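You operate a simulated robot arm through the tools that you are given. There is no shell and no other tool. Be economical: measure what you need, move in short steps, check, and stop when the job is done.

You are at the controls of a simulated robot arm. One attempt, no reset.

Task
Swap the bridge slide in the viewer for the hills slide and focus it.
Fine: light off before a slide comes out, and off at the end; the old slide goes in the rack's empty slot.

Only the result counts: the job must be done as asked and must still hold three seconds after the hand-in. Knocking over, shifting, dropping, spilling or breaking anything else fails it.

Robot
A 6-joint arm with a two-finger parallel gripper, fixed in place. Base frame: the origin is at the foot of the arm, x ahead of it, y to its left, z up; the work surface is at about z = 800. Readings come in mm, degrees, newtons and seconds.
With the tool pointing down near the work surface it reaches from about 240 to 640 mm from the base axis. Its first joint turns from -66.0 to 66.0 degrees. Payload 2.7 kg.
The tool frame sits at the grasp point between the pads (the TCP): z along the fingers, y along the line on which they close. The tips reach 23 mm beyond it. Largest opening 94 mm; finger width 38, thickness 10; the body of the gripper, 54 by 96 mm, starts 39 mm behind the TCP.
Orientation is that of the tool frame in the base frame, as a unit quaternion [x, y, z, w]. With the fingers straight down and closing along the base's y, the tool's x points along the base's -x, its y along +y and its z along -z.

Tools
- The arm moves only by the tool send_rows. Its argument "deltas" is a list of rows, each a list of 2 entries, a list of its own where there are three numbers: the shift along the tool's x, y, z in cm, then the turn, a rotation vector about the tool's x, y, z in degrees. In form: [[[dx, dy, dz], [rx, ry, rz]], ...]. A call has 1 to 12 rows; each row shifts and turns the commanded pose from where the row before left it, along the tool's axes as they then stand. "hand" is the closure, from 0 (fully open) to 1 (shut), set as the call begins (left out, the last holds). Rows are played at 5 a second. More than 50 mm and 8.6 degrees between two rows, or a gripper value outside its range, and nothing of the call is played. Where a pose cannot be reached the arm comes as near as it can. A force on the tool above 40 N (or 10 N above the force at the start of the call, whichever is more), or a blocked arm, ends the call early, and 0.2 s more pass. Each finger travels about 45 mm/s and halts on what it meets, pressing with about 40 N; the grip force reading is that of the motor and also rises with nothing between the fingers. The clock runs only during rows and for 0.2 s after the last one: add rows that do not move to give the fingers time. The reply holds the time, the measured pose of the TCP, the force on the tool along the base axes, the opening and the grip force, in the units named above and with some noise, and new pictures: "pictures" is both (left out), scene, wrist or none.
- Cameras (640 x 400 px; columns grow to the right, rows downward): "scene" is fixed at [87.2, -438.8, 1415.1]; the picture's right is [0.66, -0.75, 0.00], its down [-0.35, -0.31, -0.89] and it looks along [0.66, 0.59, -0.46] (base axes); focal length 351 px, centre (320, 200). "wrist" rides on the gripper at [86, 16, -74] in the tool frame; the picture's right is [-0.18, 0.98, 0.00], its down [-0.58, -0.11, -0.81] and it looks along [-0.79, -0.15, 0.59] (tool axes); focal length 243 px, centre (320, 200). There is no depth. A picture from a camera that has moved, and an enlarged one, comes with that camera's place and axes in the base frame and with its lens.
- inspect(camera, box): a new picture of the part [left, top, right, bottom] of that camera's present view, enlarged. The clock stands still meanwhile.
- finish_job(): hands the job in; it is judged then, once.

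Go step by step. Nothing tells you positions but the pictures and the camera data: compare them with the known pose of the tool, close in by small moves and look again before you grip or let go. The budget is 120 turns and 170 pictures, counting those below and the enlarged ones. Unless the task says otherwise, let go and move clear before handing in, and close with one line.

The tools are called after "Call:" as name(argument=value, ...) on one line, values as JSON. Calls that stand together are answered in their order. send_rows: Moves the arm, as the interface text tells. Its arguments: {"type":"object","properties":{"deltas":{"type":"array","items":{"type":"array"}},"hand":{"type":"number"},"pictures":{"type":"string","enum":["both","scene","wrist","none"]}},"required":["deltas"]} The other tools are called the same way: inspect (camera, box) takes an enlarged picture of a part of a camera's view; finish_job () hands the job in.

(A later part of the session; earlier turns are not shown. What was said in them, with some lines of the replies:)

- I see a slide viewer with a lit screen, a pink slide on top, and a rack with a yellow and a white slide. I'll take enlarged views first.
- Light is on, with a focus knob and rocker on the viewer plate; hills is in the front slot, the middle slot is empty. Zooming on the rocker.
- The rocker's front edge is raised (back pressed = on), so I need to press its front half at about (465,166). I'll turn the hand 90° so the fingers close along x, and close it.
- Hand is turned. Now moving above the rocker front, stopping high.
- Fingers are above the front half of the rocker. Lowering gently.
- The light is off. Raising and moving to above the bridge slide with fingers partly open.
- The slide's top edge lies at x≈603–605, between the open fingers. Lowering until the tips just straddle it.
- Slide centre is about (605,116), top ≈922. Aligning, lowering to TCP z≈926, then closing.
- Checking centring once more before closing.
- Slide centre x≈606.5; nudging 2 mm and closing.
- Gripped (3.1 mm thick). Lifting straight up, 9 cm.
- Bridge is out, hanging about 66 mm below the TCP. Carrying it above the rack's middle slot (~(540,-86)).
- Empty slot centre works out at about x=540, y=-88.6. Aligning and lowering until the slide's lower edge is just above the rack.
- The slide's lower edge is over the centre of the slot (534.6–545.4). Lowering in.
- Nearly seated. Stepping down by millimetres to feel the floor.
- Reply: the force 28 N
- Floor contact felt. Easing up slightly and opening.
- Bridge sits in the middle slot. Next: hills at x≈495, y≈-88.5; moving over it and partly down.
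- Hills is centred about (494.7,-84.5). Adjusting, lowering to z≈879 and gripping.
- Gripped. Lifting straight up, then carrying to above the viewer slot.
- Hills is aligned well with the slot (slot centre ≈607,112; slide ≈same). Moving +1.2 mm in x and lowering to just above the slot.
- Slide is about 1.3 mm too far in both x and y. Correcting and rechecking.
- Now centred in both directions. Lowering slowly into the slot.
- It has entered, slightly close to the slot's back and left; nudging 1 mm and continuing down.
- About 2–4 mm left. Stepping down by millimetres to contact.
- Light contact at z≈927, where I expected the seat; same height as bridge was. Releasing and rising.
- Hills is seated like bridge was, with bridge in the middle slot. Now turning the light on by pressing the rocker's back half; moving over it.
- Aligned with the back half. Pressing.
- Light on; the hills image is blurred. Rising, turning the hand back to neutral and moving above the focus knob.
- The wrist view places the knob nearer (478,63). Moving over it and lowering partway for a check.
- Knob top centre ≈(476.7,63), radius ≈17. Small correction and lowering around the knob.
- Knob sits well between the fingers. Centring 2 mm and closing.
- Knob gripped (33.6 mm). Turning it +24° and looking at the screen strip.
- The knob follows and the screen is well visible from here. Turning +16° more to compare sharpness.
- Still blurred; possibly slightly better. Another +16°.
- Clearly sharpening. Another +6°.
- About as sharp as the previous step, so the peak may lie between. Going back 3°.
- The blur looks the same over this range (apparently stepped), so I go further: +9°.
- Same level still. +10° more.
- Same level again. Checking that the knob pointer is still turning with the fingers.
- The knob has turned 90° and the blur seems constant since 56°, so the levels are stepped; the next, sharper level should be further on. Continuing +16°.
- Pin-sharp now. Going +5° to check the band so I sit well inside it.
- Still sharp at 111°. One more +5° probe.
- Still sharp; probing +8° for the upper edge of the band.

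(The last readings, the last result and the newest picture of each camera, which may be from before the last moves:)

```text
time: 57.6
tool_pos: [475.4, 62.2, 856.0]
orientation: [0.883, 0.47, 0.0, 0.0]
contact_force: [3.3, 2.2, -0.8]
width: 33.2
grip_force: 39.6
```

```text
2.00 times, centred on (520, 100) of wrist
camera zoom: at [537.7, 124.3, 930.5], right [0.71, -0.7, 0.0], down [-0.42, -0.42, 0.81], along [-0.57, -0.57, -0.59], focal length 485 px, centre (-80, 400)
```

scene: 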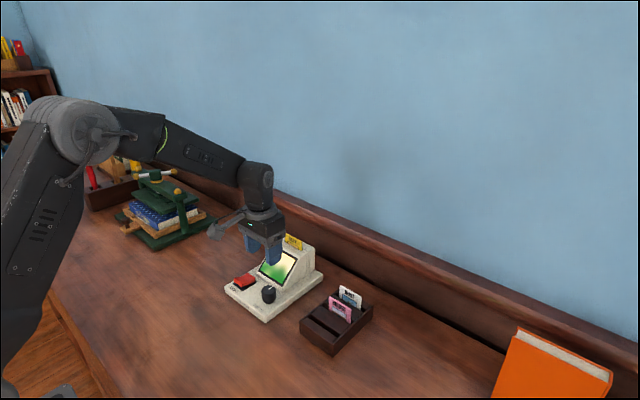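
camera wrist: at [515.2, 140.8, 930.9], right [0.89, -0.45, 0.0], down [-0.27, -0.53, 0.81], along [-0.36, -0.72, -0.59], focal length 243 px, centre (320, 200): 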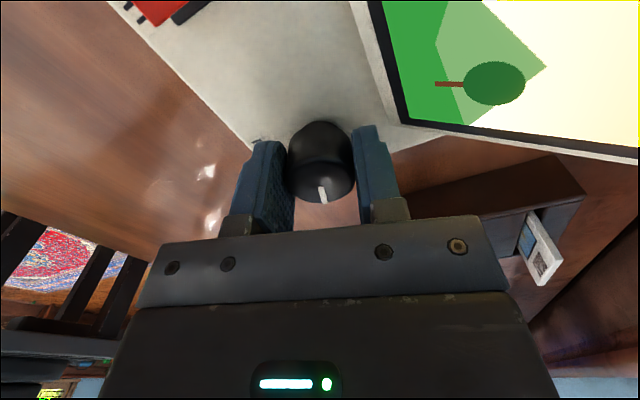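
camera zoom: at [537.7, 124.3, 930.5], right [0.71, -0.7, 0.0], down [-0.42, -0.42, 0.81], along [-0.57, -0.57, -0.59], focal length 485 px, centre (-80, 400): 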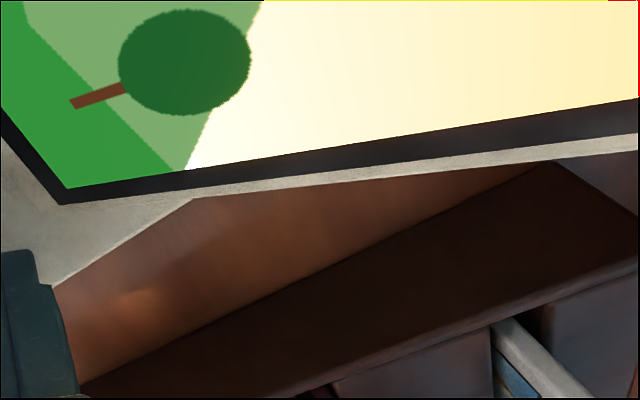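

Still sharp at 124°. Probing +8° again.

Call:
send_rows(deltas=[[[0, 0, 0], [0, 0, 8]], [[0, 0, 0], [0, 0, 0]], [[0, 0, 0], [0, 0, 0]]], pictures="wrist")

Call:
inspect(camera="wrist", box=[400, 0, 640, 150])

```text
time: 58.4
tool_pos: [475.5, 62.4, 854.7]
orientation: [0.914, 0.406, 0.0, 0.0]
contact_force: [0.6, 0.1, -0.2]
width: 33.4
grip_force: 39.9
camera wrist: at [545.9, 115.1, 930.6], right [0.61, -0.79, 0.0], down [-0.47, -0.36, 0.81], along [-0.64, -0.49, -0.59], focal length 243 px, centre (320, 200)
```

wrist: 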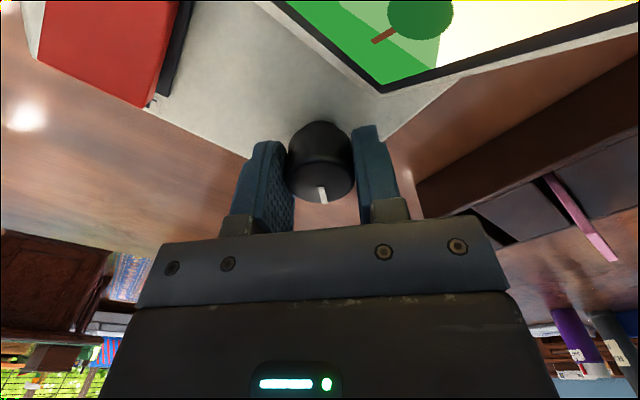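

```text
2.67 times, centred on (520, 75) of wrist
camera zoom: at [545.9, 115.1, 930.6], right [0.61, -0.79, 0.0], down [-0.47, -0.36, 0.81], along [-0.64, -0.49, -0.59], focal length 647 px, centre (-213, 533)
```

zoom: 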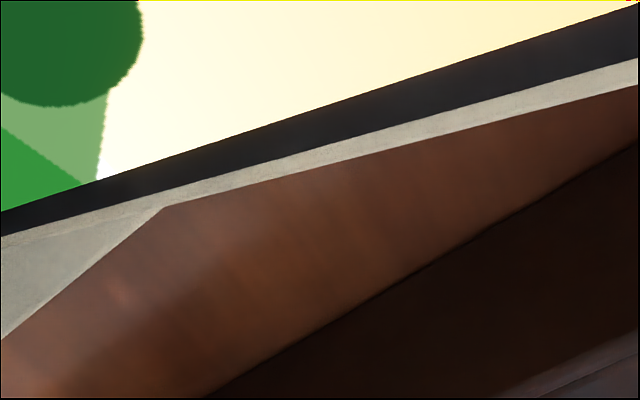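

Still sharp at 132°. Two more 8° probes to find the far edge, so I can centre.

Call:
send_rows(deltas=[[[0, 0, 0], [0, 0, 8]], [[0, 0, 0], [0, 0, 0]], [[0, 0, 0], [0, 0, 0]]], pictures="wrist")

Call:
send_rows(deltas=[[[0, 0, 0], [0, 0, 8]], [[0, 0, 0], [0, 0, 0]], [[0, 0, 0], [0, 0, 0]]], pictures="both")

```text
time: 59.2
tool_pos: [475.4, 61.9, 856.4]
orientation: [0.94, 0.341, 0.0, -0.001]
contact_force: [-3.6, -2.9, 0.1]
width: 33.6
grip_force: 40.2
camera wrist: at [552.6, 104.9, 930.6], right [0.49, -0.87, 0.0], down [-0.51, -0.29, 0.81], along [-0.7, -0.4, -0.59], focal length 243 px, centre (320, 200)
```

wrist: 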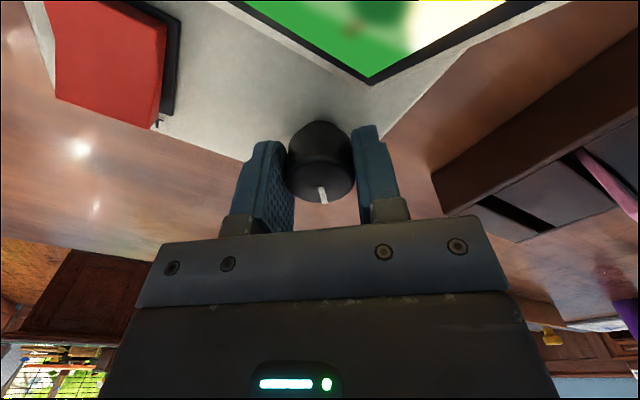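

```text
time: 60.0
tool_pos: [476.9, 62.4, 856.9]
orientation: [0.961, 0.275, 0.0, 0.0]
contact_force: [-6.3, -4.4, -0.8]
width: 33.5
grip_force: 40.1
camera wrist: at [558.0, 94.1, 930.4], right [0.36, -0.93, 0.0], down [-0.55, -0.22, 0.81], along [-0.75, -0.29, -0.59], focal length 243 px, centre (320, 200)
```

scene: 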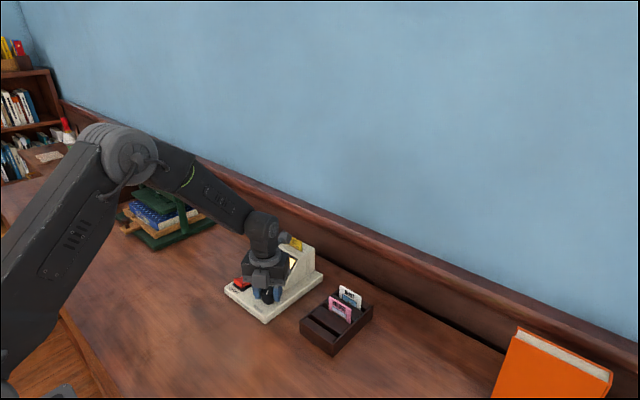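
wrist: 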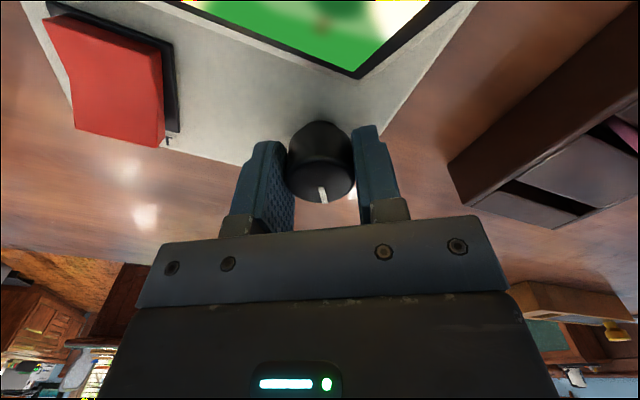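

The sharp band runs from ~98° to ~136°; centre ≈117°. Turning back 31°.

Call:
send_rows(deltas=[[[0, 0, 0], [0, 0, -8]], [[0, 0, 0], [0, 0, -8]], [[0, 0, 0], [0, 0, -8]], [[0, 0, 0], [0, 0, -7]], [[0, 0, 0], [0, 0, 0]], [[0, 0, 0], [0, 0, 0]]], pictures="wrist")

```text
time: 61.4
tool_pos: [476.2, 62.7, 856.7]
orientation: [0.853, 0.523, 0.0, -0.002]
contact_force: [-6.1, -4.1, 0.0]
width: 33.7
grip_force: 40.1
camera wrist: at [530.2, 131.9, 930.5], right [0.79, -0.61, 0.0], down [-0.36, -0.47, 0.81], along [-0.49, -0.64, -0.59], focal length 243 px, centre (320, 200)
```

wrist: 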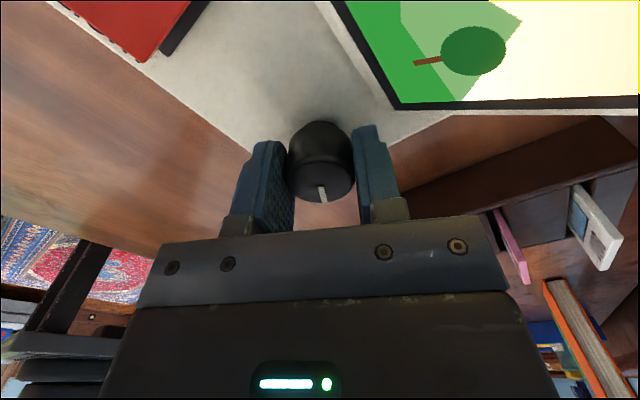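

Sharp. Opening just enough to clear the knob, then rising.

Call:
send_rows(deltas=[[[0, 0, 0], [0, 0, 0]], [[0, 0, 0], [0, 0, 0]], [[0, 0, 0], [0, 0, 0]]], hand=0.55, pictures="none")

Call:
send_rows(deltas=[[[0, 0, -1.5], [0, 0, 0]], [[0, 0, -3], [0, 0, 0]], [[0, 0, -3], [0, 0, 0]], [[0, 0, -3], [0, 0, 0]], [[0, 0, 0], [0, 0, 0]]], pictures="none")

Call:
inspect(camera="scene", box=[210, 220, 330, 330])

```text
time: 62.2
tool_pos: [476.8, 62.5, 856.1]
orientation: [0.853, 0.522, -0.001, 0.0]
contact_force: [-0.7, -0.5, 0.6]
width: 42.4
grip_force: 0.0
```

```text
time: 63.4
tool_pos: [478.0, 60.5, 963.4]
orientation: [0.853, 0.523, -0.001, 0.0]
contact_force: [0.8, 0.2, -0.3]
width: 42.3
grip_force: 0.0
```

```text
3.64 times, centred on (270, 275) of scene
camera zoom: at [87.2, -438.8, 1415.1], right [0.66, -0.75, 0.0], down [-0.35, -0.31, -0.89], along [0.66, 0.59, -0.46], focal length 1278 px, centre (502, -73)
```

zoom: 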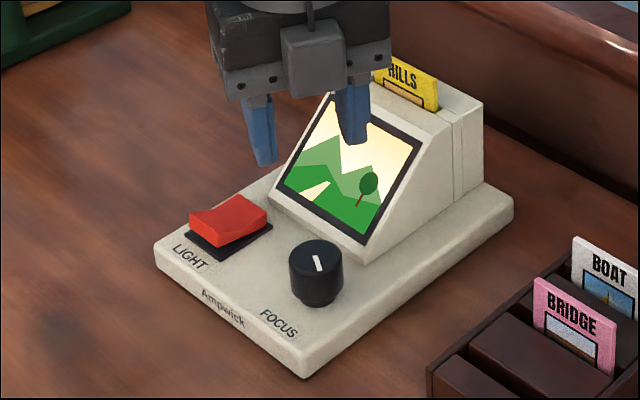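

Image is sharp. Now back to the 90° hand orientation and over the rocker's front half to switch the light off.

Call:
send_rows(deltas=[[[0, 0, 0], [0, 0, -8]], [[0, 0, 0], [0, 0, -8]], [[0, 0, 0], [0, 0, -8]], [[0, 0, 0], [0, 0, -3]], [[2.6, -0.3, 0], [0, 0, 0]], [[2.6, -0.3, 0], [0, 0, 0]], [[2.6, -0.3, 0], [0, 0, 0]], [[2.4, -0.2, 0], [0, 0, 0]], [[0, 0, 3], [0, 0, 0]], [[0, 0, 3], [0, 0, 0]], [[0, 0, 0], [0, 0, 0]]], hand=1, pictures="wrist")

```text
time: 65.8
tool_pos: [464.4, 165.1, 899.2]
orientation: [0.707, 0.707, -0.001, -0.001]
contact_force: [1.1, 0.1, -0.5]
width: 0.0
grip_force: 39.6
camera wrist: at [481.9, 250.9, 974.0], right [0.98, -0.18, 0.0], down [-0.11, -0.58, 0.81], along [-0.15, -0.79, -0.59], focal length 243 px, centre (320, 200)
```

wrist: 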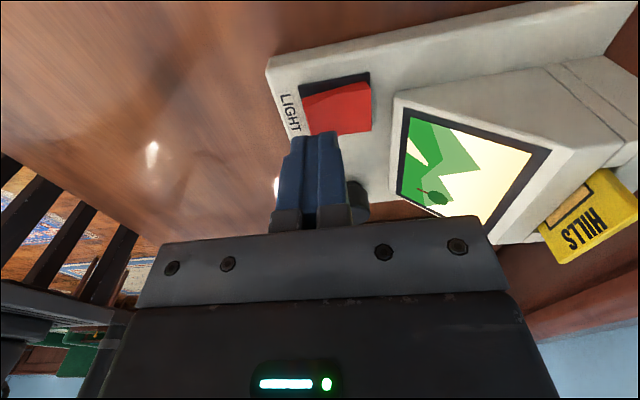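

Same position as the first press. Pressing the front half.

Call:
send_rows(deltas=[[[0, 0, 2.0], [0, 0, 0]], [[0, 0, 1.5], [0, 0, 0]], [[0, 0, 0.3], [0, 0, 0]], [[0, 0, 0.2], [0, 0, 0]], [[0, 0, 0.1], [0, 0, 0]], [[0, 0, 0], [0, 0, 0]]], pictures="wrist")

```text
time: 67.2
tool_pos: [465.0, 165.4, 859.5]
orientation: [0.707, 0.707, -0.001, 0.0]
contact_force: [-0.4, 0.0, -0.8]
width: 0.2
grip_force: 40.2
camera wrist: at [482.4, 251.2, 934.7], right [0.98, -0.18, 0.0], down [-0.11, -0.58, 0.81], along [-0.15, -0.79, -0.59], focal length 243 px, centre (320, 200)
```

wrist: 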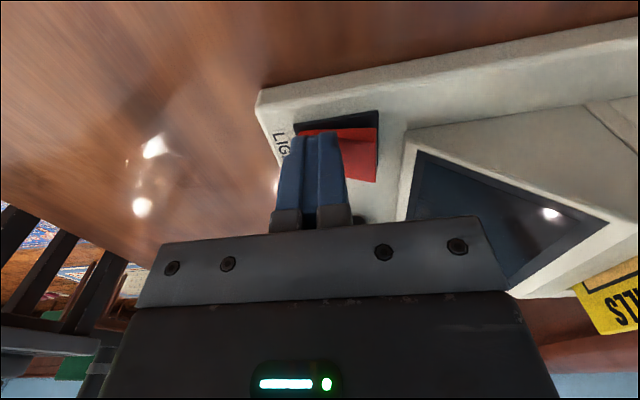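

Light is off. Rising clear and taking a final look.

Call:
send_rows(deltas=[[[0, 0, -3], [0, 0, 0]], [[0, 0, -4.5], [0, 0, 0]], [[0, 0, -4.5], [0, 0, 0]], [[0, 0, -4.5], [0, 0, 0]], [[0, 0, -4.5], [0, 0, 0]], [[0, 0, 0], [0, 0, 0]]], hand=0.5, pictures="scene")

Call:
inspect(camera="scene", box=[210, 220, 390, 360])

```text
time: 68.6
tool_pos: [464.8, 166.1, 1070.3]
orientation: [0.707, 0.707, 0.001, 0.0]
contact_force: [0.2, 0.0, 0.2]
width: 46.9
grip_force: 0.0
```

scene: 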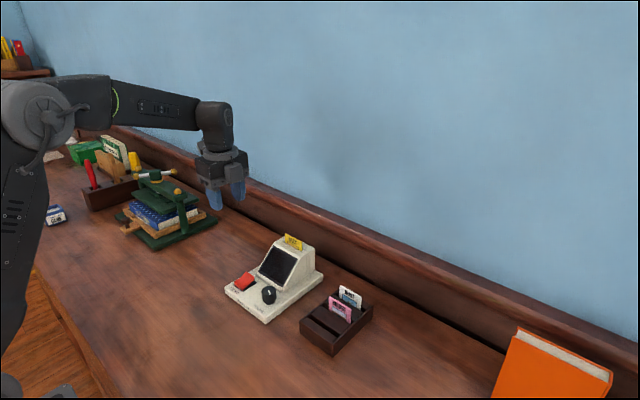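

```text
2.86 times, centred on (300, 290) of scene
camera zoom: at [87.2, -438.8, 1415.1], right [0.66, -0.75, 0.0], down [-0.35, -0.31, -0.89], along [0.66, 0.59, -0.46], focal length 1004 px, centre (377, -57)
```

zoom: 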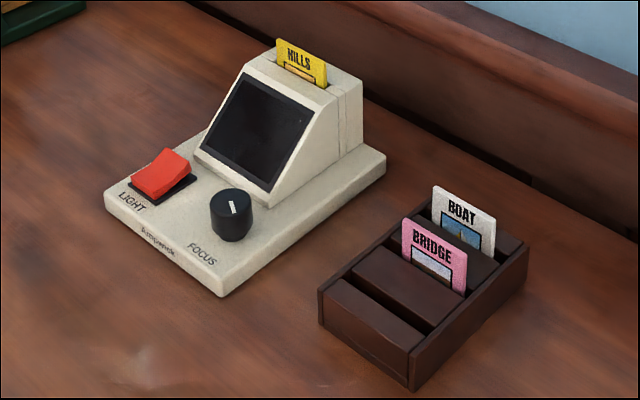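

The final look shows everything in order: hills in the viewer and focused, bridge in the middle slot, light off, arm clear. Handing in.

Call:
finish_job()

```text
The job is handed in.
```

The hills slide is in the viewer and in sharp focus. The bridge slide is in the rack's empty middle slot, and the light went off before the swap and is off again now; the viewer may have shifted 1–2 mm while I turned the focus knob.
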